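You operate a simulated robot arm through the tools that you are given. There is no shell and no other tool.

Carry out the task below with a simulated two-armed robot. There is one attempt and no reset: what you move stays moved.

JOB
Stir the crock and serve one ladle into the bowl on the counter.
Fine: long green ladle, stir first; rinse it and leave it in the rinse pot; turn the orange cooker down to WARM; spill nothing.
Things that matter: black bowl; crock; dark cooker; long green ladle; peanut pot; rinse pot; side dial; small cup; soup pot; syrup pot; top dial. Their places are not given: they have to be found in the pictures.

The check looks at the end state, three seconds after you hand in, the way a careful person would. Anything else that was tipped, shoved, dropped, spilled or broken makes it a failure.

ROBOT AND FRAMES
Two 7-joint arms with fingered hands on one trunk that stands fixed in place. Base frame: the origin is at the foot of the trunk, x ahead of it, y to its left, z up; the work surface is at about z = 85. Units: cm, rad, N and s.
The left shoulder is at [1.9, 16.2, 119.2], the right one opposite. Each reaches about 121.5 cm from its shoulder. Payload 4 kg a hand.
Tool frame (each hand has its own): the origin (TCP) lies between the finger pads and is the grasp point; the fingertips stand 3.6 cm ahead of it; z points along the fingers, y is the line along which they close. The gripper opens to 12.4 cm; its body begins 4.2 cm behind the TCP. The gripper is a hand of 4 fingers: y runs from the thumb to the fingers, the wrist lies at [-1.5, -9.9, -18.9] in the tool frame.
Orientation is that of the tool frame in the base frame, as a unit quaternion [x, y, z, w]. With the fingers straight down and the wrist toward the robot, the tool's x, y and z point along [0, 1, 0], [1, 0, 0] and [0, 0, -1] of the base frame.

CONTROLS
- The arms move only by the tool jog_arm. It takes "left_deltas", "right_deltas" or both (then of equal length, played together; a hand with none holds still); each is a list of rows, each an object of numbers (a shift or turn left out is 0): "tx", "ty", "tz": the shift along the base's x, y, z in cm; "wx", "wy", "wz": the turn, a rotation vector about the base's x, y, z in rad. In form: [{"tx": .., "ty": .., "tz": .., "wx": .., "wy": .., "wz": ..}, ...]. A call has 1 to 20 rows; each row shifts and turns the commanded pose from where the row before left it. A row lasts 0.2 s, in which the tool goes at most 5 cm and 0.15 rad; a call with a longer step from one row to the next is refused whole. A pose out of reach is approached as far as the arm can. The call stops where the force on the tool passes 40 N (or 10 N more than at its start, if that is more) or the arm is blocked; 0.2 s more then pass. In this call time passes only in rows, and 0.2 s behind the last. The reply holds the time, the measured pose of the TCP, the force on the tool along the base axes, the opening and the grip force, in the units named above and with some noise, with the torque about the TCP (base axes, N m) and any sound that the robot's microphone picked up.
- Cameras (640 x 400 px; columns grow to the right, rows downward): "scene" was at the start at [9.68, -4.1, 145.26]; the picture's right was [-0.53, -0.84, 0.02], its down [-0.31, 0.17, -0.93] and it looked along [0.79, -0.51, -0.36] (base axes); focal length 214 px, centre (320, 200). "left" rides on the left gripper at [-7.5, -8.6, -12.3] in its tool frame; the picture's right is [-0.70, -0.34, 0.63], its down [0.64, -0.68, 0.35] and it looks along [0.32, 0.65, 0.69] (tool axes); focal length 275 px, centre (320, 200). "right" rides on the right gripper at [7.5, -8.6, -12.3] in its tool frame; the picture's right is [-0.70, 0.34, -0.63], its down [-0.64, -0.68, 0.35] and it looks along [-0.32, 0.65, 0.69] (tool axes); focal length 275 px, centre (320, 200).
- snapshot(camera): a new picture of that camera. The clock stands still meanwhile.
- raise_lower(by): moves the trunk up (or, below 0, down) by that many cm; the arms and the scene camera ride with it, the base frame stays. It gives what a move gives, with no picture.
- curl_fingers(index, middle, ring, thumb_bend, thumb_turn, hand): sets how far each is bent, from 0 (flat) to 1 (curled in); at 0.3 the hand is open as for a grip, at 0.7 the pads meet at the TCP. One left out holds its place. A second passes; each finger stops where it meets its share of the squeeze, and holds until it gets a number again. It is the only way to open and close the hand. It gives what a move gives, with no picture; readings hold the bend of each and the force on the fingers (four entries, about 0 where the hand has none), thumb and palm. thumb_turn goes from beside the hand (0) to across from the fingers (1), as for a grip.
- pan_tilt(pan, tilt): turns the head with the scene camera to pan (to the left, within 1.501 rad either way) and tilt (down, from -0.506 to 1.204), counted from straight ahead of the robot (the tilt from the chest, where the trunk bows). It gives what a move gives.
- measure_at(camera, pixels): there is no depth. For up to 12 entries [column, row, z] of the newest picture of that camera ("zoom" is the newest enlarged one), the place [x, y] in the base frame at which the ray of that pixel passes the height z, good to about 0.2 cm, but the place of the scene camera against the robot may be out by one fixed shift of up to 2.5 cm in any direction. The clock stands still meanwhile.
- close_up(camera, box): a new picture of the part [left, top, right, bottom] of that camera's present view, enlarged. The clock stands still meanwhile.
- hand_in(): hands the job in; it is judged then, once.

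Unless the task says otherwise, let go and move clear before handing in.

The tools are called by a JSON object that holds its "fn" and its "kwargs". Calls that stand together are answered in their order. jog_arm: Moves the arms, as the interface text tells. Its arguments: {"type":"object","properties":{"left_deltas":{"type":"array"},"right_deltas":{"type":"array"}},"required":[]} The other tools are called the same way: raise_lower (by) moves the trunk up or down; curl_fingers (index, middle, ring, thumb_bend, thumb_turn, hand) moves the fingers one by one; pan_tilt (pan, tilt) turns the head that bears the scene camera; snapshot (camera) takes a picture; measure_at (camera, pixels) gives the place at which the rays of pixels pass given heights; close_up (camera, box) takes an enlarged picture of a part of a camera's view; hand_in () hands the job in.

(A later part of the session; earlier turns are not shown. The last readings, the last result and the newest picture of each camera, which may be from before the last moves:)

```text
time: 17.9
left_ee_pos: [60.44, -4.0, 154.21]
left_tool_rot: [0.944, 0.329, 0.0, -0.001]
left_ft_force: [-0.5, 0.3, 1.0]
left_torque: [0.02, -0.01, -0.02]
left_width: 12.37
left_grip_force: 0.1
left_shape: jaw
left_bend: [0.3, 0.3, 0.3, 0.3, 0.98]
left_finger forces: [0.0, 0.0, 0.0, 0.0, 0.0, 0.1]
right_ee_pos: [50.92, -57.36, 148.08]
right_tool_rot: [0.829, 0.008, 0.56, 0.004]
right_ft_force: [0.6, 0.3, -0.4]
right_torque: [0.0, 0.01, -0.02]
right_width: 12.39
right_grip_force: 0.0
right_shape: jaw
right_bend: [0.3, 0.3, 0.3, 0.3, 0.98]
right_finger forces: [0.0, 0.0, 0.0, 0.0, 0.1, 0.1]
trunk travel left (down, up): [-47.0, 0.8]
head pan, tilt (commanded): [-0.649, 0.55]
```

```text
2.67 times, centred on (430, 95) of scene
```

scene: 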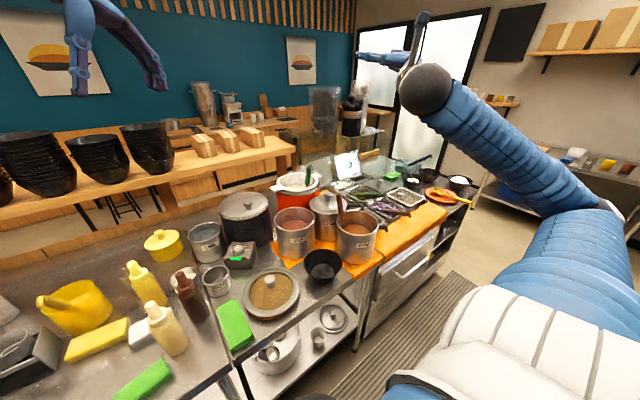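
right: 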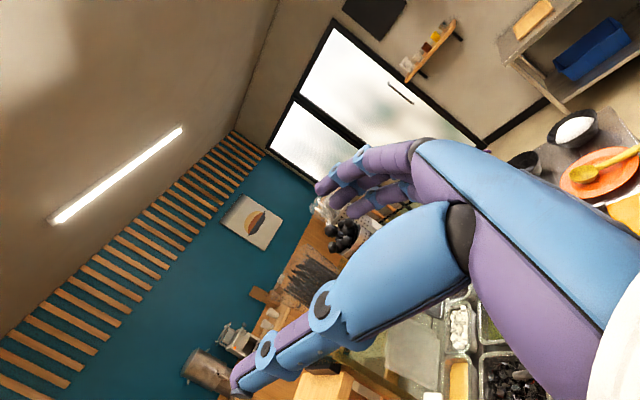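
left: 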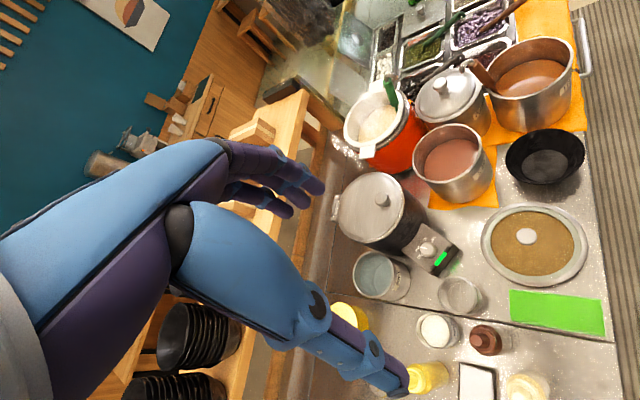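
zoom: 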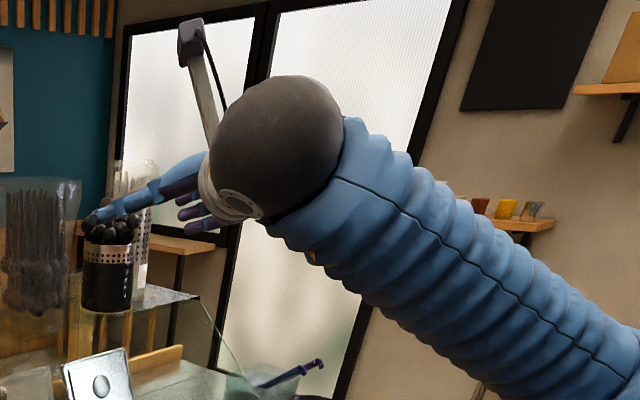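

At p≈22° the arm followed well, now at (50.9,-57.4,148). I'll continue forward and down toward a pre-grasp point behind the ladle handle.

{"fn": "jog_arm", "kwargs": {"right_deltas": [{"tx": 1.4, "ty": 0.3, "tz": -2.4}, {"tx": 1.4, "ty": 0.3, "tz": -2.4}, {"tx": 1.4, "ty": 0.3, "tz": -2.4}, {"tx": 1.4, "ty": 0.3, "tz": -2.4}, {"tx": 1.4, "ty": 0.3, "tz": -2.4}, {"tx": 1.4, "ty": 0.3, "tz": -2.4}, {"tx": 1.4, "ty": 0.3, "tz": -2.4}, {"tx": 1.4, "ty": 0.3, "tz": -2.4}]}}

{"fn": "snapshot", "kwargs": {"camera": "scene"}}

{"fn": "snapshot", "kwargs": {"camera": "left"}}

{"fn": "snapshot", "kwargs": {"camera": "right"}}

```text
time: 19.7
left_ee_pos: [60.5, -3.98, 154.19]
left_tool_rot: [0.945, 0.328, -0.001, 0.0]
left_ft_force: [0.4, 0.1, -1.1]
left_torque: [-0.01, -0.01, -0.04]
left_width: 12.37
left_grip_force: 0.1
left_shape: jaw
left_bend: [0.3, 0.3, 0.3, 0.3, 0.98]
left_finger forces: [0.0, 0.1, 0.0, 0.0, 0.1, 0.0]
right_ee_pos: [62.24, -55.01, 128.72]
right_tool_rot: [0.828, 0.008, 0.561, 0.005]
right_ft_force: [-0.2, -1.2, 0.7]
right_torque: [0.01, 0.01, -0.01]
right_width: 12.39
right_grip_force: 0.1
right_shape: jaw
right_bend: [0.3, 0.3, 0.3, 0.3, 0.98]
right_finger forces: [0.0, 0.0, 0.0, 0.0, 0.1, 0.0]
trunk travel left (down, up): [-47.0, 0.8]
head pan, tilt (commanded): [-0.649, 0.55]
```

```text
taken
```

scene: 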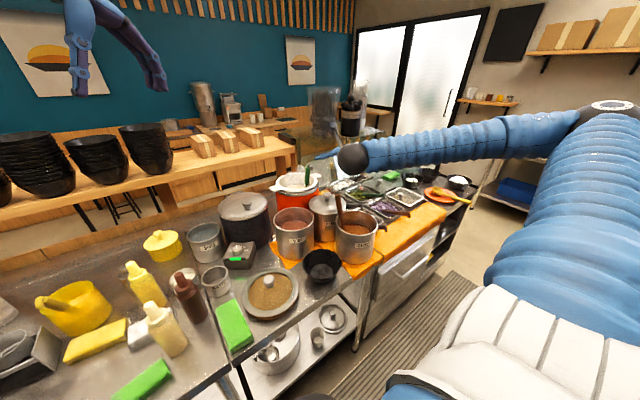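

```text
taken
```

left: 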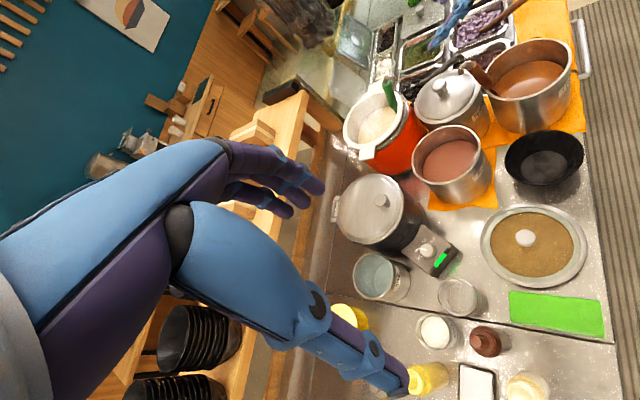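

```text
taken
```

right: 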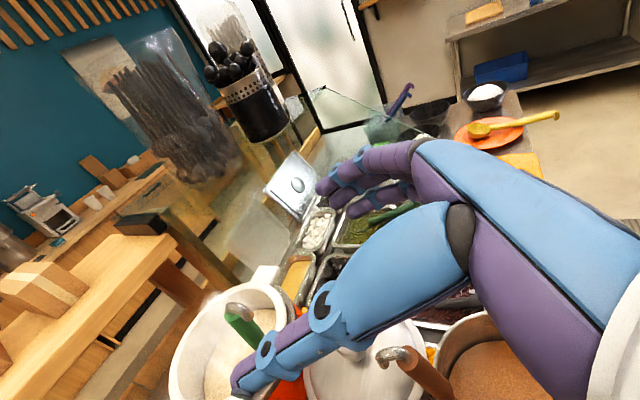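

The hand is at (62.2,-55,128.7). The left camera shows the peanut lid knob at about (441,83) and the ladle handle at (388,95). I'll zoom there to refine heights before going in.

{"fn": "close_up", "kwargs": {"camera": "left", "box": [330, 50, 530, 220]}}

{"fn": "close_up", "kwargs": {"camera": "scene", "box": [260, 130, 400, 230]}}

```text
2.35 times, centred on (430, 135) of left
```

zoom: 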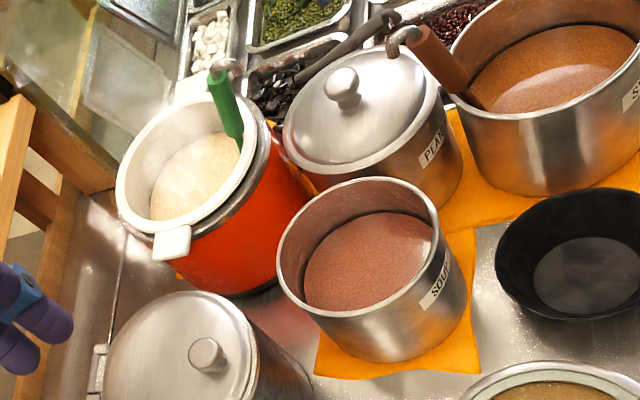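

```text
4.00 times, centred on (330, 180) of scene
```

zoom: 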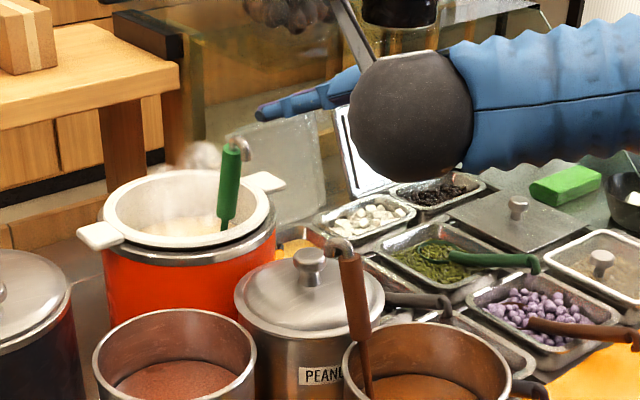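

The wrist ball is large, so clearance matters. I'll re-measure the handle and knob from this new left view to tighten the estimates.

{"fn": "measure_at", "kwargs": {"camera": "left", "pixels": [[384.5, 86.1, 114], [384.5, 86.1, 118], [394.7, 109.5, 105], [394.7, 109.5, 109], [396, 78.8, 115], [396, 78.8, 119], [441, 84, 106], [441, 84, 110], [465, 65, 112], [465, 65, 116], [340, 150, 107], [440, 208, 104]]}}

```text
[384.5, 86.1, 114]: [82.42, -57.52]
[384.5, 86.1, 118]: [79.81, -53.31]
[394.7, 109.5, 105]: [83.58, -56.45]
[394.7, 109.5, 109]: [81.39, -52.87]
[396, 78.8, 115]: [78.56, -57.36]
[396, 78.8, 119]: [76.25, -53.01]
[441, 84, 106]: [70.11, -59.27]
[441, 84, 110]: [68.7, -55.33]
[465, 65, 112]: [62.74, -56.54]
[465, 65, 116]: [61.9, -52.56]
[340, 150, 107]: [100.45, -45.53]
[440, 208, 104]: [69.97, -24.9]
```

Refined: handle from (82.6,-55,106.6) to (81,-55.1,116.3), peanut knob top (69.8,-58,107.3), syrup ladle top (62.5,-55.3,113.2). I'll advance to about (71,-55,120) with the fingers nearly level, then check.

{"fn": "jog_arm", "kwargs": {"right_deltas": [{"tx": 1.8, "tz": -1.8, "wy": -0.05}, {"tx": 1.8, "tz": -1.8, "wy": -0.05}, {"tx": 1.8, "tz": -1.8, "wy": -0.05}, {"tx": 1.8, "tz": -1.8, "wy": -0.05}, {"tx": 1.8, "tz": -1.4, "wy": -0.044}]}}

{"fn": "snapshot", "kwargs": {"camera": "right"}}

{"fn": "close_up", "kwargs": {"camera": "left", "box": [330, 30, 530, 170]}}

{"fn": "close_up", "kwargs": {"camera": "scene", "box": [260, 130, 400, 230]}}

```text
time: 20.9
left_ee_pos: [60.4, -3.65, 154.26]
left_tool_rot: [0.944, 0.33, 0.0, 0.001]
left_ft_force: [-0.2, 0.8, -0.4]
left_torque: [-0.01, -0.02, -0.03]
left_width: 12.38
left_grip_force: 0.0
left_shape: jaw
left_bend: [0.3, 0.3, 0.3, 0.3, 0.98]
left_finger forces: [0.0, 0.1, 0.0, 0.0, 0.0, 0.0]
right_ee_pos: [67.11, -54.36, 123.65]
right_tool_rot: [0.767, -0.002, 0.642, 0.017]
right_ft_force: [-0.8, 0.4, -0.5]
right_torque: [0.01, -0.03, 0.02]
right_width: 12.43
right_grip_force: 0.0
right_shape: jaw
right_bend: [0.3, 0.3, 0.3, 0.3, 0.98]
right_finger forces: [0.0, 0.1, 0.0, 0.0, 0.0, 0.0]
right hand out of reach, approached as far as the arm can: row 4, 5
trunk travel left (down, up): [-47.0, 0.8]
head pan, tilt (commanded): [-0.649, 0.55]
```

```text
taken
```

right: 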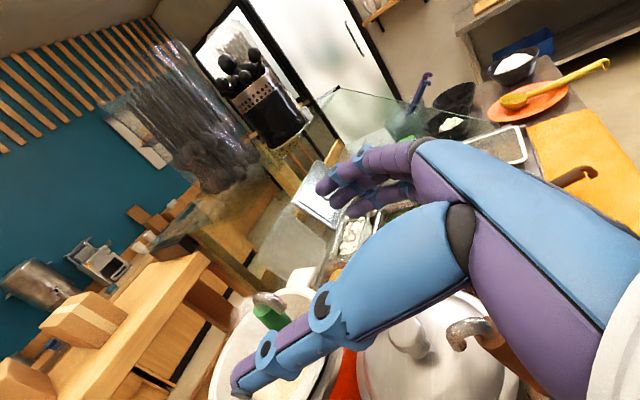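

```text
2.86 times, centred on (430, 100) of left
```

zoom: 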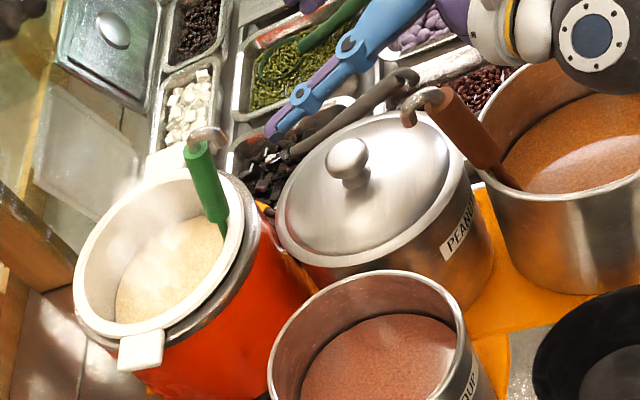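

```text
4.00 times, centred on (330, 180) of scene
```

zoom: 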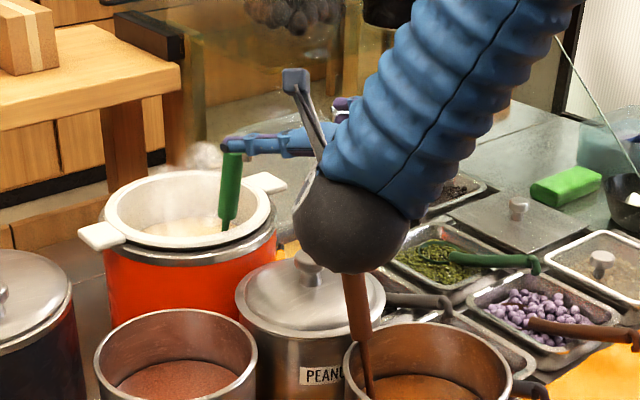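

The level pose pushes the wrist to its limit: the arm reported rows 4–5 out of reach and swung its elbow high. I'll back off and up, and try a more natural grip direction, with the fingers pointing forward-left and about 40° down.

{"fn": "jog_arm", "kwargs": {"right_deltas": [{"tx": -1.5, "tz": 2.2, "wy": 0.13}, {"tx": -1.5, "tz": 2.2, "wy": 0.13}, {"tx": -1.5, "tz": 2.2, "wy": 0.13}, {"tx": -1.5, "tz": 2.2, "wy": 0.13}, {"wz": 0.14}, {"wz": 0.14}, {"wz": 0.14}, {"wz": 0.14}, {"wz": 0.14}, {"wz": 0.14}, {"wz": 0.14}]}}

{"fn": "snapshot", "kwargs": {"camera": "scene"}}

{"fn": "snapshot", "kwargs": {"camera": "right"}}

```text
time: 23.3
left_ee_pos: [60.69, -3.8, 154.06]
left_tool_rot: [0.945, 0.328, -0.001, 0.001]
left_ft_force: [0.2, -0.4, -0.2]
left_torque: [-0.01, 0.03, 0.0]
left_width: 12.38
left_grip_force: 0.0
left_shape: jaw
left_bend: [0.3, 0.3, 0.3, 0.3, 0.98]
left_finger forces: [0.0, 0.0, 0.1, 0.0, 0.1, 0.0]
right_ee_pos: [61.15, -54.54, 132.38]
right_tool_rot: [0.8, 0.427, 0.379, -0.183]
right_ft_force: [0.5, 0.1, 0.8]
right_torque: [-0.05, 0.07, -0.02]
right_width: 12.38
right_grip_force: 0.1
right_shape: jaw
right_bend: [0.3, 0.3, 0.3, 0.3, 0.98]
right_finger forces: [0.0, 0.1, 0.0, 0.0, 0.1, 0.0]
trunk travel left (down, up): [-47.0, 0.8]
head pan, tilt (commanded): [-0.649, 0.55]
```

```text
taken
```

scene: 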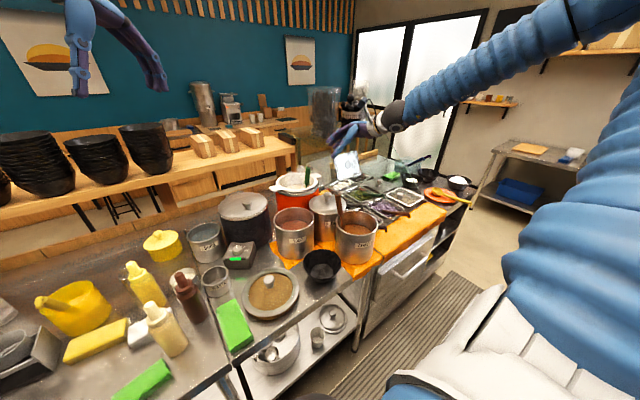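

```text
taken
```

right: 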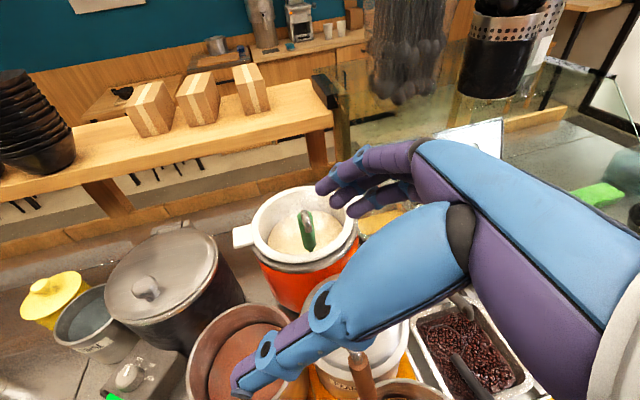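

The arm is comfortable now, and the right camera shows the handle at (305,228) between fingers and thumb. I'll move to a start point about 14 cm behind the handle along the finger direction.

{"fn": "jog_arm", "kwargs": {"right_deltas": [{"tx": 2.0, "ty": -1.6, "tz": -1.0}, {"tx": 2.3, "ty": -1.7, "tz": -1.5}, {"tx": 2.3, "ty": -1.7, "tz": -1.5}, {"tx": 2.3, "ty": -1.7, "tz": -1.5}, {"tx": 2.3, "ty": -1.7, "tz": -1.5}, {"tx": 2.3, "ty": -1.7, "tz": -1.5}]}}

{"fn": "snapshot", "kwargs": {"camera": "right"}}

{"fn": "close_up", "kwargs": {"camera": "scene", "box": [260, 110, 420, 220]}}

{"fn": "close_up", "kwargs": {"camera": "left", "box": [330, 20, 530, 160]}}

```text
time: 24.7
left_ee_pos: [60.43, -4.01, 154.22]
left_tool_rot: [0.944, 0.329, 0.0, -0.001]
left_ft_force: [0.7, 0.3, -0.4]
left_torque: [0.04, -0.01, 0.01]
left_width: 12.4
left_grip_force: 0.0
left_shape: jaw
left_bend: [0.3, 0.3, 0.3, 0.3, 0.98]
left_finger forces: [0.0, 0.1, 0.1, 0.0, 0.0, 0.0]
right_ee_pos: [74.59, -64.78, 123.63]
right_tool_rot: [0.799, 0.428, 0.38, -0.185]
right_ft_force: [-0.8, -0.2, 0.1]
right_torque: [-0.01, -0.03, 0.01]
right_width: 12.4
right_grip_force: 0.0
right_shape: jaw
right_bend: [0.3, 0.3, 0.3, 0.3, 0.98]
right_finger forces: [0.0, 0.1, 0.0, 0.0, 0.0, 0.0]
trunk travel left (down, up): [-47.0, 0.8]
head pan, tilt (commanded): [-0.649, 0.55]
```

```text
taken
```

right: 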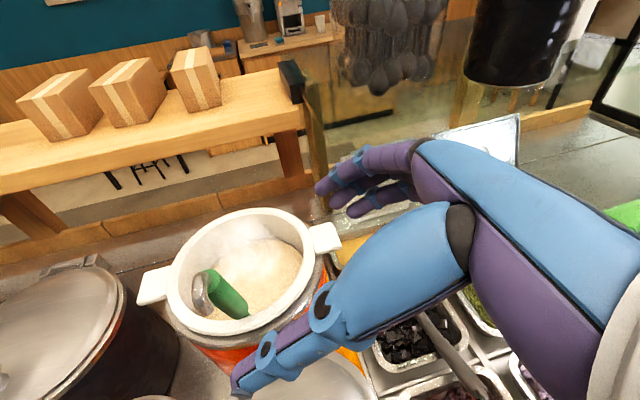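

```text
3.64 times, centred on (340, 165) of scene
```

zoom: 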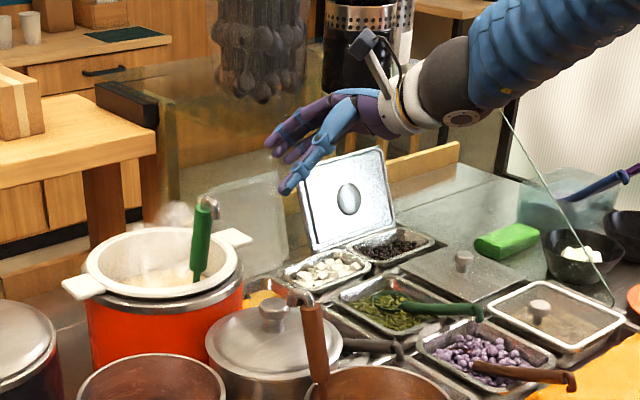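

```text
2.86 times, centred on (430, 90) of left
```

zoom: 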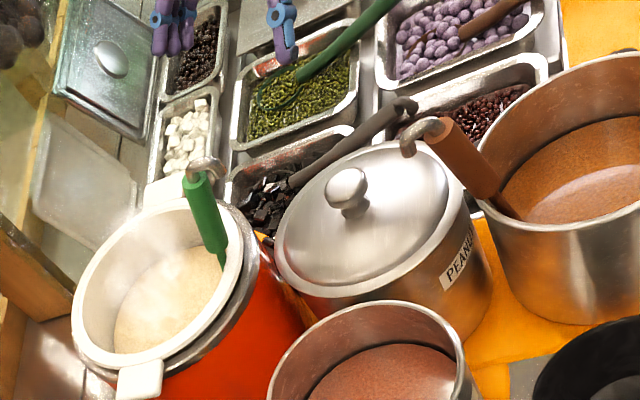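

The handle at right-camera (225,295) lies on the line along the fingers from the grasp point. I'll advance two thirds of the way and look again.

{"fn": "jog_arm", "kwargs": {"right_deltas": [{"tx": 1.4, "ty": 2.0, "tz": -2.1}, {"tx": 1.4, "ty": 2.0, "tz": -2.1}, {"tx": 1.4, "ty": 2.0, "tz": -2.1}]}}

{"fn": "snapshot", "kwargs": {"camera": "right"}}

{"fn": "close_up", "kwargs": {"camera": "left", "box": [330, 20, 490, 150]}}

{"fn": "close_up", "kwargs": {"camera": "scene", "box": [270, 120, 390, 210]}}

```text
time: 25.5
left_ee_pos: [60.4, -4.11, 154.19]
left_tool_rot: [0.945, 0.328, 0.0, -0.001]
left_ft_force: [0.0, -0.4, -0.5]
left_torque: [0.01, -0.03, 0.0]
left_width: 12.34
left_grip_force: 0.1
left_shape: jaw
left_bend: [0.3, 0.3, 0.3, 0.3, 0.98]
left_finger forces: [0.0, 0.1, 0.0, 0.1, 0.0, 0.0]
right_ee_pos: [78.85, -58.82, 117.46]
right_tool_rot: [0.799, 0.427, 0.381, -0.185]
right_ft_force: [0.8, 0.4, 1.2]
right_torque: [0.01, -0.02, -0.01]
right_width: 12.4
right_grip_force: 0.1
right_shape: jaw
right_bend: [0.3, 0.3, 0.3, 0.3, 0.98]
right_finger forces: [0.1, 0.0, 0.0, 0.0, 0.0, 0.0]
trunk travel left (down, up): [-47.0, 0.8]
head pan, tilt (commanded): [-0.649, 0.55]
```

```text
taken
```

right: 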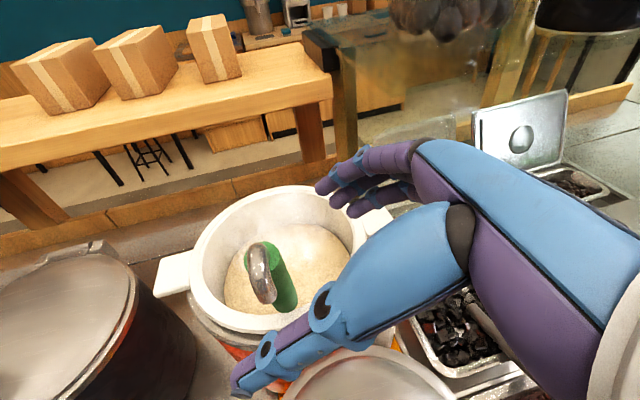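

```text
3.08 times, centred on (410, 85) of left
```

zoom: 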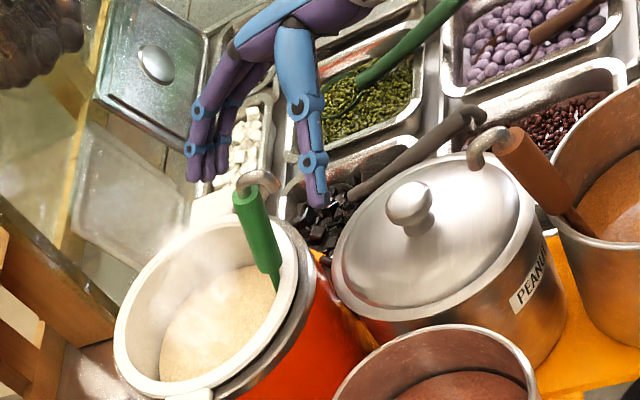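

```text
4.44 times, centred on (330, 165) of scene
```

zoom: 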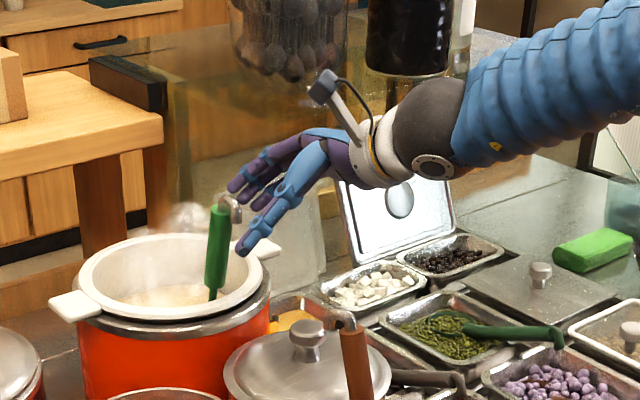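

Fingers are beyond the handle and the thumb is in front of it, with the hook at right-camera (262,270) passing between them. I'll make the last 5 cm of the approach.

{"fn": "jog_arm", "kwargs": {"right_deltas": [{"tx": 0.72, "ty": 1.0, "tz": -1.2}, {"tx": 0.72, "ty": 1.0, "tz": -1.2}, {"tx": 0.7, "ty": 1.0, "tz": -1.2}]}}

{"fn": "snapshot", "kwargs": {"camera": "right"}}

{"fn": "close_up", "kwargs": {"camera": "left", "box": [330, 20, 490, 150]}}

{"fn": "close_up", "kwargs": {"camera": "scene", "box": [270, 120, 390, 210]}}

```text
time: 26.3
left_ee_pos: [60.37, -3.95, 154.21]
left_tool_rot: [0.944, 0.329, 0.0, 0.0]
left_ft_force: [-0.3, -1.5, -0.2]
left_torque: [0.02, -0.03, 0.0]
left_width: 12.36
left_grip_force: 0.0
left_shape: jaw
left_bend: [0.3, 0.3, 0.3, 0.3, 0.98]
left_finger forces: [0.0, 0.0, 0.0, 0.0, 0.0, 0.1]
right_ee_pos: [80.84, -55.84, 113.98]
right_tool_rot: [0.799, 0.427, 0.381, -0.184]
right_ft_force: [0.4, -0.6, -0.7]
right_torque: [0.0, 0.02, 0.02]
right_width: 12.4
right_grip_force: 0.0
right_shape: jaw
right_bend: [0.3, 0.3, 0.3, 0.3, 0.98]
right_finger forces: [0.0, 0.0, 0.0, 0.1, 0.0, 0.0]
trunk travel left (down, up): [-47.0, 0.8]
head pan, tilt (commanded): [-0.649, 0.55]
```

```text
taken
```

right: 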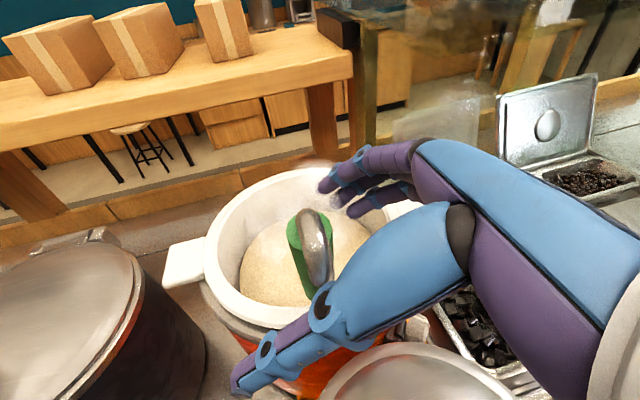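

```text
3.08 times, centred on (410, 85) of left
```

zoom: 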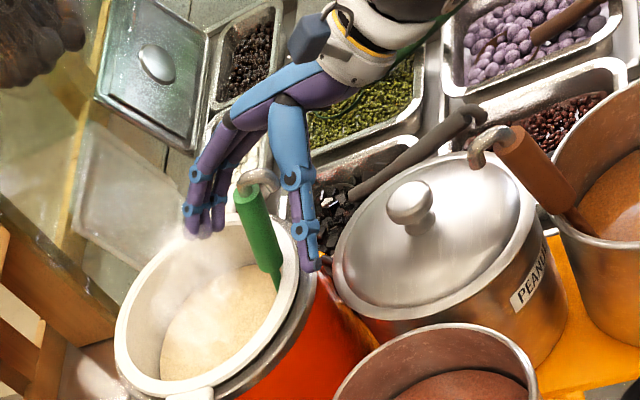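

```text
4.44 times, centred on (330, 165) of scene
```

zoom: 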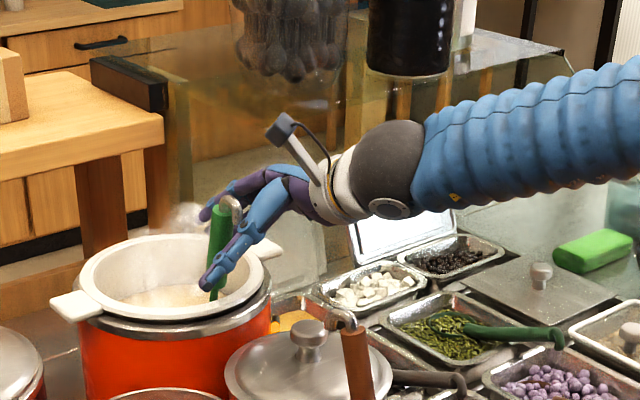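

The handle sits between the pads, close to the grasp point at right-camera (327,254). I'll close the hand partway first.

{"fn": "curl_fingers", "kwargs": {"hand": "right", "index": 0.5, "middle": 0.5, "ring": 0.5, "thumb_bend": 0.5, "thumb_turn": 1.0}}

{"fn": "snapshot", "kwargs": {"camera": "right"}}

{"fn": "close_up", "kwargs": {"camera": "left", "box": [350, 40, 460, 130]}}

{"fn": "close_up", "kwargs": {"camera": "scene", "box": [280, 130, 380, 200]}}

```text
time: 27.3
left_ee_pos: [60.41, -3.9, 154.14]
left_tool_rot: [0.944, 0.329, 0.001, 0.0]
left_ft_force: [-0.4, 0.1, 0.5]
left_torque: [0.02, -0.01, 0.03]
left_width: 12.38
left_grip_force: 0.1
left_shape: jaw
left_bend: [0.3, 0.3, 0.3, 0.3, 0.98]
left_finger forces: [0.1, 0.1, 0.1, 0.0, 0.0, 0.0]
right_ee_pos: [80.88, -55.68, 114.01]
right_tool_rot: [0.799, 0.428, 0.38, -0.185]
right_ft_force: [-0.5, 0.7, -0.1]
right_torque: [0.03, 0.01, 0.06]
right_width: 6.25
right_grip_force: 0.1
right_shape: fingers
right_bend: [0.5, 0.5, 0.5, 0.5, 1.0]
right_finger forces: [0.0, 0.0, 0.0, 0.1, 0.1, 0.0]
trunk travel left (down, up): [-47.0, 0.8]
head pan, tilt (commanded): [-0.649, 0.55]
```

```text
taken
```

right: 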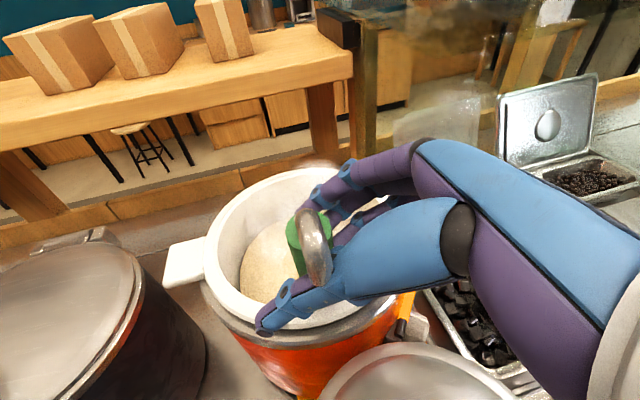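

```text
4.44 times, centred on (405, 85) of left
```

zoom: 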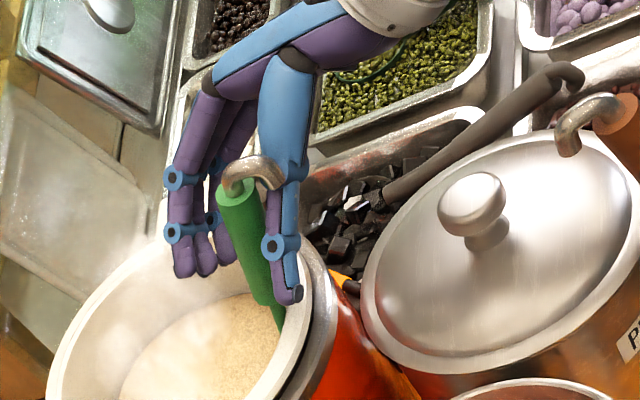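

```text
5.71 times, centred on (330, 165) of scene
```

zoom: 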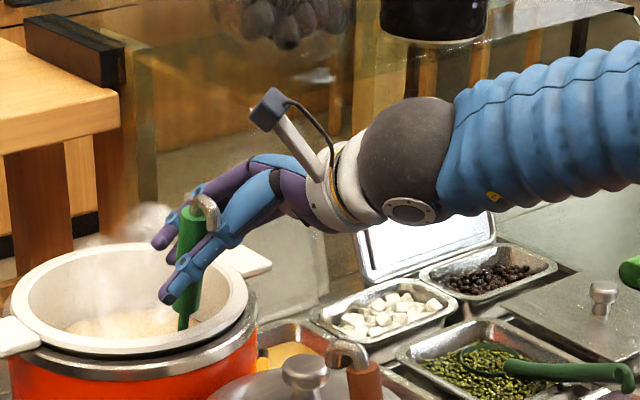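

No contact yet at 0.5 (width 6.25); the hook passes over the thumb. I'll close further, until it grips.

{"fn": "curl_fingers", "kwargs": {"hand": "right", "index": 0.66, "middle": 0.66, "ring": 0.66, "thumb_bend": 0.62}}

{"fn": "close_up", "kwargs": {"camera": "left", "box": [350, 40, 460, 130]}}

{"fn": "close_up", "kwargs": {"camera": "scene", "box": [280, 130, 380, 200]}}

{"fn": "snapshot", "kwargs": {"camera": "right"}}

```text
time: 28.3
left_ee_pos: [60.46, -4.0, 154.17]
left_tool_rot: [0.944, 0.329, 0.0, 0.0]
left_ft_force: [-0.3, -0.2, -0.8]
left_torque: [-0.02, 0.01, 0.04]
left_width: 12.37
left_grip_force: 0.1
left_shape: jaw
left_bend: [0.3, 0.3, 0.3, 0.3, 0.98]
left_finger forces: [0.0, 0.0, 0.1, 0.0, 0.0, 0.0]
right_ee_pos: [80.73, -55.65, 113.97]
right_tool_rot: [0.799, 0.428, 0.38, -0.184]
right_ft_force: [2.6, -1.7, 1.6]
right_torque: [-0.11, -0.29, -0.09]
right_width: 2.43
right_grip_force: 7.8
right_shape: fingers
right_bend: [0.66, 0.62, 0.62, 0.61, 1.0]
right_finger forces: [0.1, 5.8, 3.9, 0.0, 5.9, 0.0]
trunk travel left (down, up): [-47.0, 0.8]
head pan, tilt (commanded): [-0.649, 0.55]
```

```text
4.44 times, centred on (405, 85) of left
```

zoom: 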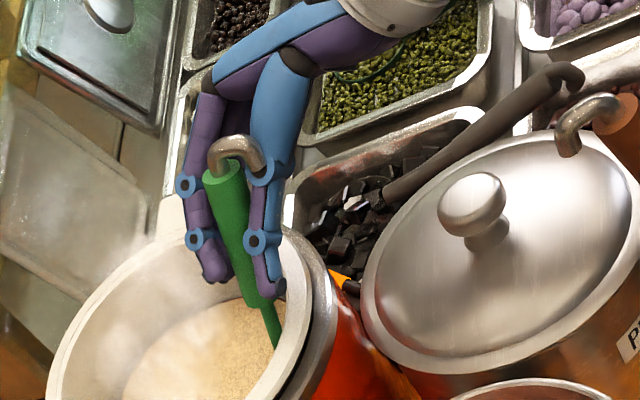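

```text
5.71 times, centred on (330, 165) of scene
```

zoom: 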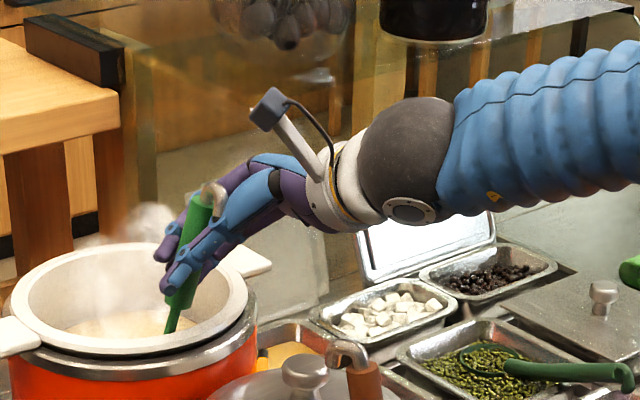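

```text
taken
```

right: 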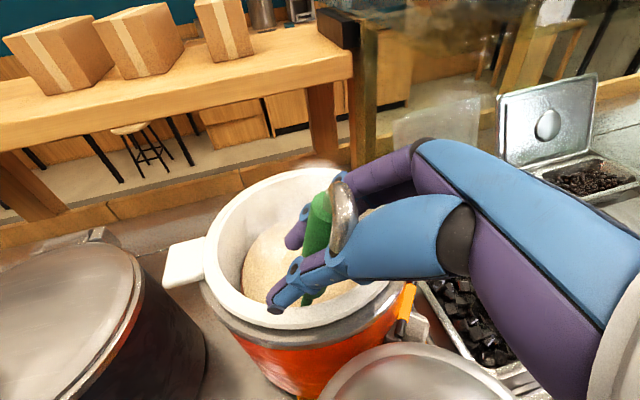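

Contact made: middle 5.8 N, ring 3.9 N, thumb 5.9 N, with a width of 2.43. I'll tighten all the fingers for a firm hold.

{"fn": "curl_fingers", "kwargs": {"hand": "right", "index": 0.9, "middle": 0.9, "ring": 0.9, "thumb_bend": 0.85}}

{"fn": "close_up", "kwargs": {"camera": "left", "box": [350, 40, 460, 130]}}

{"fn": "close_up", "kwargs": {"camera": "scene", "box": [280, 130, 380, 200]}}

{"fn": "snapshot", "kwargs": {"camera": "right"}}

```text
time: 29.3
left_ee_pos: [60.4, -3.91, 154.28]
left_tool_rot: [0.944, 0.329, 0.0, 0.0]
left_ft_force: [1.2, -0.8, 0.9]
left_torque: [0.01, 0.02, 0.02]
left_width: 12.38
left_grip_force: 0.2
left_shape: jaw
left_bend: [0.3, 0.3, 0.3, 0.3, 0.98]
left_finger forces: [0.0, 0.0, 0.0, 0.1, 0.0, 0.0]
right_ee_pos: [80.86, -55.73, 114.0]
right_tool_rot: [0.799, 0.427, 0.381, -0.184]
right_ft_force: [2.7, -1.4, 0.3]
right_torque: [-0.52, -0.6, -0.29]
right_width: 0.67
right_grip_force: 31.6
right_shape: fingers
right_bend: [0.72, 0.6, 0.61, 0.63, 1.0]
right_finger forces: [10.9, 10.4, 12.8, 0.0, 29.6, 0.1]
trunk travel left (down, up): [-47.0, 0.8]
head pan, tilt (commanded): [-0.649, 0.55]
```

```text
4.44 times, centred on (405, 85) of left
```

zoom: 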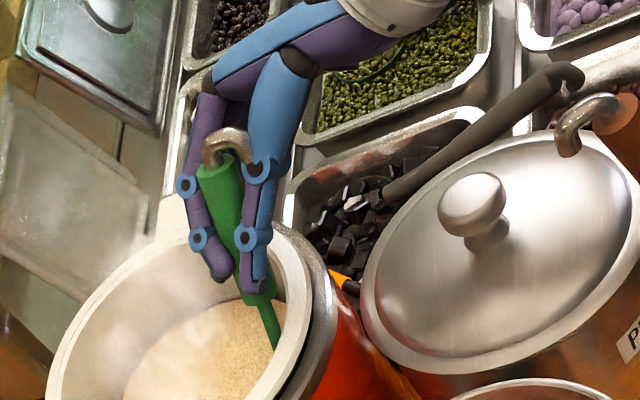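

```text
5.71 times, centred on (330, 165) of scene
```

zoom: 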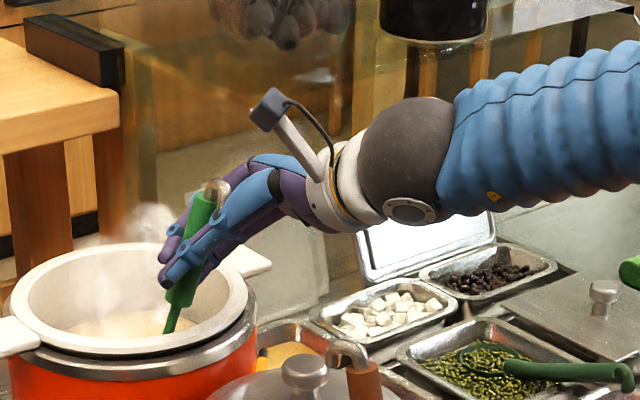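

```text
taken
```

right: 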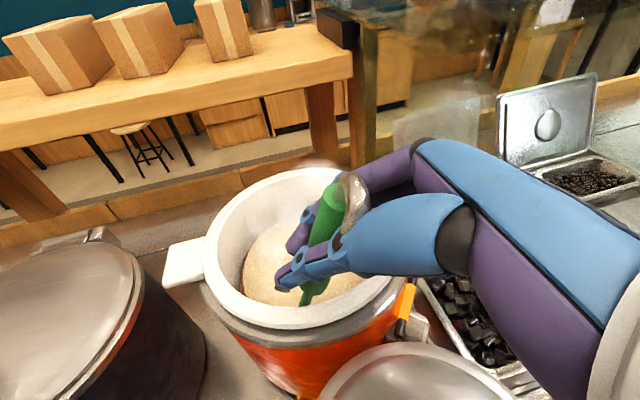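

The grip is firm: about 32 N, with index 10.9, middle 10.4, ring 12.8 and thumb 29.6. I'll lift slightly and ease the ladle toward the middle of the crock, reading forces as I go.

{"fn": "jog_arm", "kwargs": {"right_deltas": [{"tz": 0.5}, {"tz": 0.5}, {"tx": 0.5}, {"tx": 0.5}]}}

{"fn": "snapshot", "kwargs": {"camera": "right"}}

{"fn": "close_up", "kwargs": {"camera": "left", "box": [340, 40, 450, 140]}}

```text
time: 30.3
left_ee_pos: [60.35, -3.89, 154.2]
left_tool_rot: [0.945, 0.328, 0.0, 0.0]
left_ft_force: [0.0, -0.5, 1.0]
left_torque: [0.01, 0.0, -0.02]
left_width: 12.38
left_grip_force: 0.1
left_shape: jaw
left_bend: [0.3, 0.3, 0.3, 0.3, 0.98]
left_finger forces: [0.0, 0.0, 0.0, 0.0, 0.0, 0.0]
right_ee_pos: [81.88, -55.66, 114.94]
right_tool_rot: [0.799, 0.428, 0.38, -0.185]
right_ft_force: [1.0, -3.3, -0.6]
right_torque: [-0.54, -0.24, -0.18]
right_width: 0.57
right_grip_force: 31.5
right_shape: fingers
right_bend: [0.72, 0.61, 0.61, 0.64, 1.0]
right_finger forces: [13.5, 8.2, 13.7, 0.1, 27.8, 0.1]
trunk travel left (down, up): [-47.0, 0.8]
head pan, tilt (commanded): [-0.649, 0.55]
```

```text
taken
```

right: 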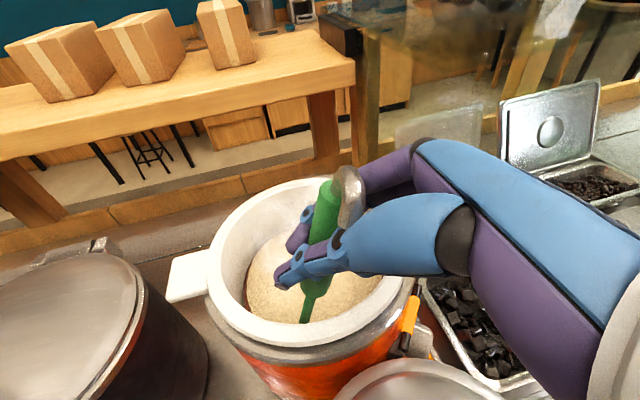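

```text
4.00 times, centred on (395, 90) of left
```

zoom: 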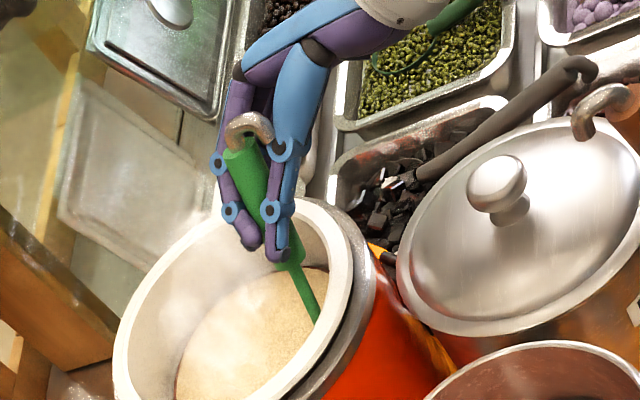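

The ladle came up 1 cm and moved in freely, with forces under about 3.5 N. I'll triangulate the handle's present axis, so I know how the ladle sits in the hand.

{"fn": "measure_at", "kwargs": {"camera": "left", "pixels": [[375, 77.5, 114], [375, 77.5, 118], [388, 105.5, 105], [388, 105.5, 109], [394.5, 120.5, 100], [394.5, 120.5, 104]]}}

{"fn": "measure_at", "kwargs": {"camera": "right", "pixels": [[325, 190, 114], [325, 190, 118], [313, 298, 105], [313, 298, 109], [305, 322, 100], [305, 322, 104], [170, 290, 107], [410, 300, 107], [300, 182, 107]]}}

```text
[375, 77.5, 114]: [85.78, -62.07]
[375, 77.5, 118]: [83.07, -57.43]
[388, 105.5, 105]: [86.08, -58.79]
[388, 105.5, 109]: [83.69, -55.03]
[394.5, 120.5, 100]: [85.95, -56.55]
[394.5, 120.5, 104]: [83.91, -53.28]
```

```text
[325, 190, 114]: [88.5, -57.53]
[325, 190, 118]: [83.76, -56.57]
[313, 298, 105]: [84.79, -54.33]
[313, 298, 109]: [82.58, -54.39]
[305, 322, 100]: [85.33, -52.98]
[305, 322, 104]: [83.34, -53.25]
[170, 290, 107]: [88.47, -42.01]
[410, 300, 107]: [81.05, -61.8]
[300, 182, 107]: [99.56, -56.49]
```

The handle now leans about 12° to the right at the top, so the ladle's bowl is left of centre. I'll level it with a small roll and move toward the crock's centre, watching forces.

{"fn": "jog_arm", "kwargs": {"right_deltas": [{"tx": 0.6, "wx": -0.07}, {"tx": 0.6, "wx": -0.07}, {"tx": 0.6, "wx": -0.07}]}}

{"fn": "snapshot", "kwargs": {"camera": "right"}}

{"fn": "close_up", "kwargs": {"camera": "left", "box": [340, 40, 450, 140]}}

{"fn": "close_up", "kwargs": {"camera": "scene", "box": [260, 130, 380, 210]}}

```text
time: 31.1
left_ee_pos: [60.38, -3.9, 154.21]
left_tool_rot: [0.944, 0.329, 0.0, 0.0]
left_ft_force: [0.0, 0.3, 0.2]
left_torque: [0.01, -0.02, 0.01]
left_width: 12.36
left_grip_force: 0.0
left_shape: jaw
left_bend: [0.3, 0.3, 0.3, 0.3, 0.98]
left_finger forces: [0.1, 0.0, 0.1, 0.0, 0.0, 0.1]
right_ee_pos: [83.68, -55.76, 115.01]
right_tool_rot: [0.813, 0.466, 0.334, -0.1]
right_ft_force: [-0.3, 0.5, 0.7]
right_torque: [0.08, 0.05, 0.0]
right_width: 0.49
right_grip_force: 33.6
right_shape: fingers
right_bend: [0.72, 0.62, 0.64, 0.64, 1.0]
right_finger forces: [19.3, 8.0, 8.5, 0.0, 30.1, 0.1]
trunk travel left (down, up): [-47.0, 0.8]
head pan, tilt (commanded): [-0.649, 0.55]
```

```text
taken
```

right: 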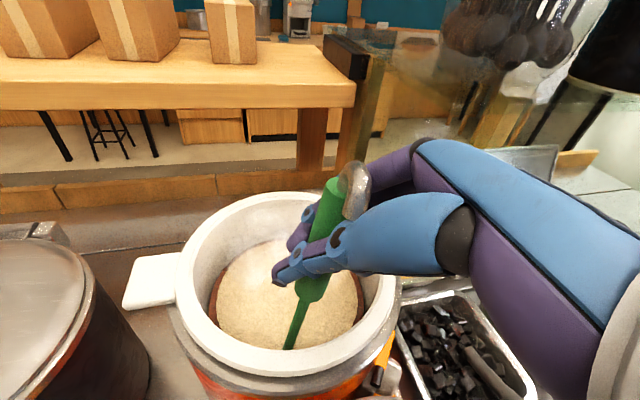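

```text
4.00 times, centred on (395, 90) of left
```

zoom: 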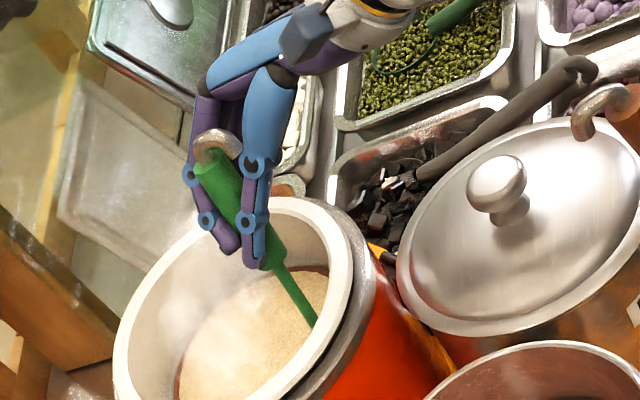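

```text
5.00 times, centred on (320, 170) of scene
```

zoom: 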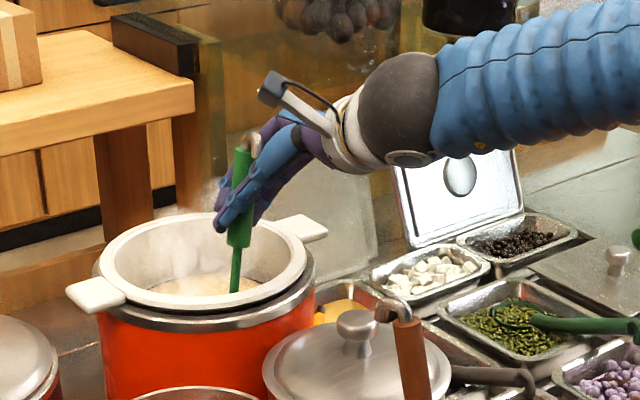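

The ladle now hangs free (forces near zero) and close to vertical. I'll stir: first half a circle of 2.5 cm radius about the middle, then check forces.

{"fn": "jog_arm", "kwargs": {"right_deltas": [{"tx": 0.8}, {"tx": 0.335, "ty": -1.25}, {"tx": 0.915, "ty": -0.915}, {"tx": 1.25, "ty": -0.335}, {"tx": 1.25, "ty": 0.335}, {"tx": 0.915, "ty": 0.915}, {"tx": 0.335, "ty": 1.25}]}}

{"fn": "snapshot", "kwargs": {"camera": "right"}}

{"fn": "close_up", "kwargs": {"camera": "left", "box": [330, 40, 450, 140]}}

```text
time: 32.7
left_ee_pos: [60.51, -3.84, 154.29]
left_tool_rot: [0.944, 0.329, 0.0, 0.001]
left_ft_force: [0.8, 0.3, 0.0]
left_torque: [-0.02, 0.01, -0.01]
left_width: 12.38
left_grip_force: 0.1
left_shape: jaw
left_bend: [0.3, 0.3, 0.3, 0.3, 0.98]
left_finger forces: [0.0, 0.1, 0.0, 0.1, 0.0, 0.0]
right_ee_pos: [89.46, -55.78, 115.06]
right_tool_rot: [0.814, 0.465, 0.334, -0.1]
right_ft_force: [-0.6, -1.3, 4.1]
right_torque: [-0.06, 0.0, -0.01]
right_width: 0.51
right_grip_force: 33.2
right_shape: fingers
right_bend: [0.72, 0.63, 0.64, 0.64, 0.99]
right_finger forces: [18.5, 8.2, 9.7, 0.0, 29.9, 0.1]
trunk travel left (down, up): [-47.0, 0.8]
head pan, tilt (commanded): [-0.649, 0.55]
```

```text
taken
```

right: 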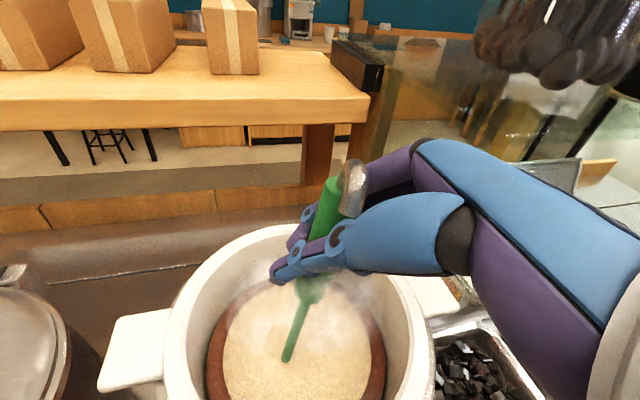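

```text
4.00 times, centred on (390, 90) of left
```

zoom: 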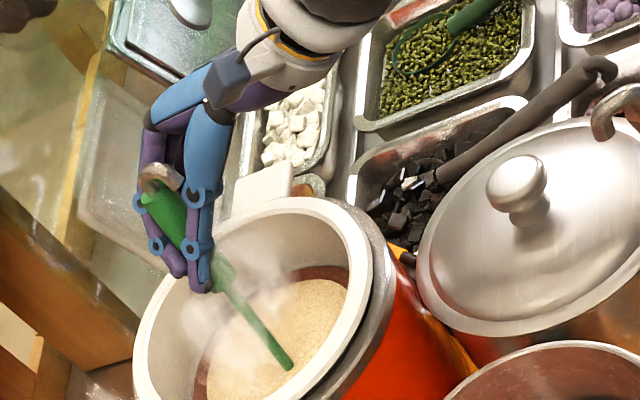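

Stirring goes freely (max about 4 N), and the shaft meets the soup at right-camera (287,358). I'll measure the shaft entry and soup surface, then finish the stirring circles.

{"fn": "measure_at", "kwargs": {"camera": "right", "pixels": [[287, 358, 98], [287, 358, 101], [228, 350, 98], [228, 350, 101], [380, 350, 98], [380, 350, 101], [300, 287, 98], [300, 287, 101]]}}

{"fn": "measure_at", "kwargs": {"camera": "left", "pixels": [[382, 131.5, 98], [382, 131.5, 101], [382, 131.5, 104]]}}

{"fn": "jog_arm", "kwargs": {"right_deltas": [{"tx": -0.335, "ty": 1.25}, {"tx": -0.915, "ty": 0.915}, {"tx": -1.25, "ty": 0.335}, {"tx": -1.25, "ty": -0.335}, {"tx": -0.915, "ty": -0.915}, {"tx": -0.335, "ty": -1.25}, {"tx": 0.335, "ty": -1.25}, {"tx": 0.915, "ty": -0.915}, {"tx": 1.25, "ty": -0.335}, {"tx": 1.25, "ty": 0.335}, {"tx": 0.915, "ty": 0.915}, {"tx": 0.335, "ty": 1.25}]}}

{"fn": "snapshot", "kwargs": {"camera": "right"}}

```text
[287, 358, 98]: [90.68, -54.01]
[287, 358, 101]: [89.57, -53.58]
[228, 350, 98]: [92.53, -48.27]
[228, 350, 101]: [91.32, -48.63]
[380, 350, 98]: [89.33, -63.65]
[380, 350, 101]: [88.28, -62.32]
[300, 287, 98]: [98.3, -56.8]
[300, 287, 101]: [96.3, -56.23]
```

```text
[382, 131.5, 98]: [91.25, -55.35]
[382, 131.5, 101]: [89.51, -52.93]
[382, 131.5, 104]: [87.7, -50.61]
```

```text
time: 35.3
left_ee_pos: [60.3, -4.05, 154.26]
left_tool_rot: [0.944, 0.33, 0.0, 0.0]
left_ft_force: [0.4, 0.2, 0.3]
left_torque: [-0.03, 0.0, -0.03]
left_width: 12.37
left_grip_force: 0.1
left_shape: jaw
left_bend: [0.3, 0.3, 0.3, 0.3, 0.98]
left_finger forces: [0.0, 0.0, 0.0, 0.1, 0.1, 0.0]
right_ee_pos: [89.43, -55.6, 115.02]
right_tool_rot: [0.814, 0.464, 0.334, -0.1]
right_ft_force: [-0.9, -1.4, 5.5]
right_torque: [-0.23, -0.04, -0.03]
right_width: 0.42
right_grip_force: 32.2
right_shape: fingers
right_bend: [0.72, 0.63, 0.64, 0.64, 0.98]
right_finger forces: [16.0, 8.1, 11.3, 0.0, 29.6, 0.0]
trunk travel left (down, up): [-47.0, 0.8]
head pan, tilt (commanded): [-0.649, 0.55]
```

```text
taken
```

right: 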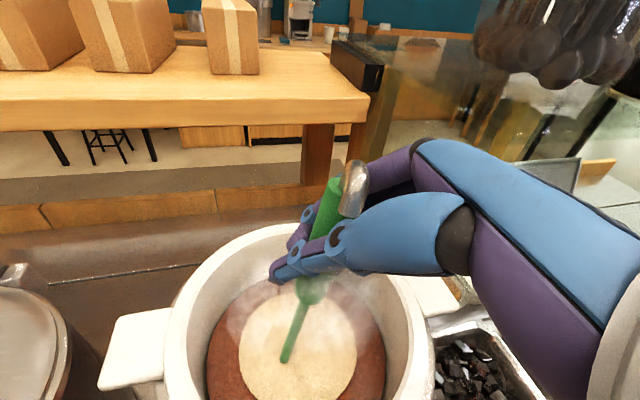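

The pale skin on the soup is shrinking as I stir, from nearly the full surface down to about (240–357). I'll keep stirring until it has all mixed in.

{"fn": "jog_arm", "kwargs": {"right_deltas": [{"tx": -0.335, "ty": 1.25}, {"tx": -0.915, "ty": 0.915}, {"tx": -1.25, "ty": 0.335}, {"tx": -1.25, "ty": -0.335}, {"tx": -0.915, "ty": -0.915}, {"tx": -0.335, "ty": -1.25}, {"tx": 0.335, "ty": -1.25}, {"tx": 0.915, "ty": -0.915}, {"tx": 1.25, "ty": -0.335}, {"tx": 1.25, "ty": 0.335}, {"tx": 0.915, "ty": 0.915}, {"tx": 0.335, "ty": 1.25}, {"tx": -0.335, "ty": 1.25}, {"tx": -0.915, "ty": 0.915}, {"tx": -1.25, "ty": 0.335}, {"tx": -1.25, "ty": -0.335}, {"tx": -0.915, "ty": -0.915}, {"tx": -0.335, "ty": -1.25}]}}

{"fn": "snapshot", "kwargs": {"camera": "right"}}

```text
time: 39.1
left_ee_pos: [60.37, -3.89, 154.14]
left_tool_rot: [0.944, 0.329, -0.001, 0.0]
left_ft_force: [0.5, 0.1, 0.3]
left_torque: [-0.02, 0.01, 0.02]
left_width: 12.36
left_grip_force: 0.1
left_shape: jaw
left_bend: [0.3, 0.3, 0.3, 0.3, 0.98]
left_finger forces: [0.1, 0.0, 0.0, 0.0, 0.0, 0.1]
right_ee_pos: [84.41, -55.62, 114.86]
right_tool_rot: [0.814, 0.465, 0.334, -0.1]
right_ft_force: [-0.9, 0.3, -1.1]
right_torque: [-0.01, 0.0, 0.03]
right_width: 0.32
right_grip_force: 30.6
right_shape: fingers
right_bend: [0.72, 0.63, 0.64, 0.64, 0.99]
right_finger forces: [16.3, 7.4, 10.3, 0.0, 27.4, 0.0]
trunk travel left (down, up): [-47.0, 0.8]
head pan, tilt (commanded): [-0.649, 0.55]
```

```text
taken
```

right: 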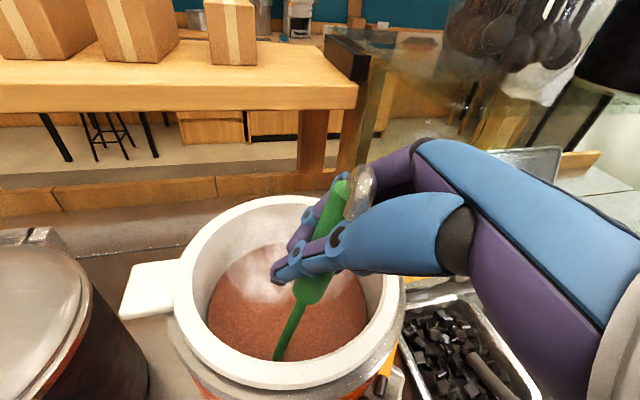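

The pale skin is gone and the soup is evenly red-brown, so it is stirred. I'll check the handle's lean in the scene and left views before lifting.

{"fn": "close_up", "kwargs": {"camera": "scene", "box": [260, 130, 380, 210]}}

{"fn": "close_up", "kwargs": {"camera": "left", "box": [330, 40, 450, 140]}}

```text
5.00 times, centred on (320, 170) of scene
```

zoom: 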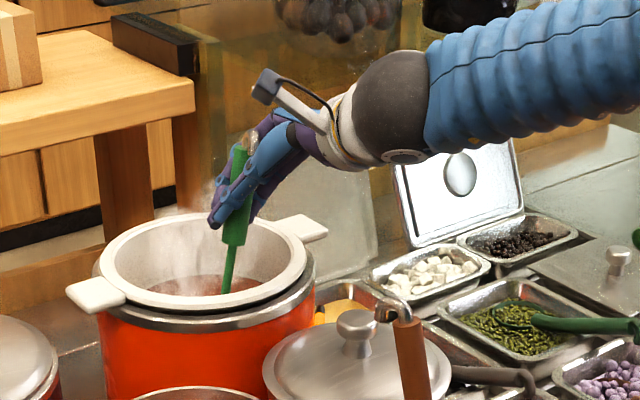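

```text
4.00 times, centred on (390, 90) of left
```

zoom: 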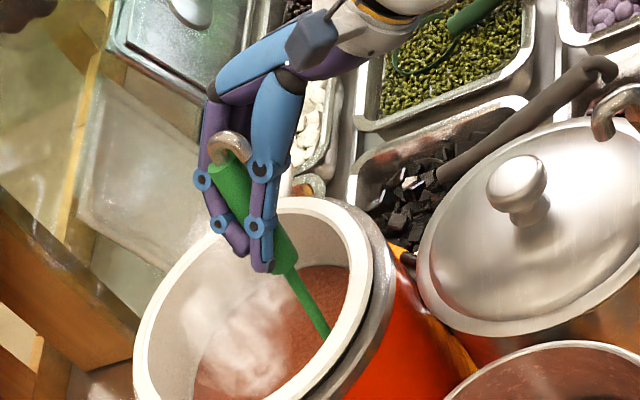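

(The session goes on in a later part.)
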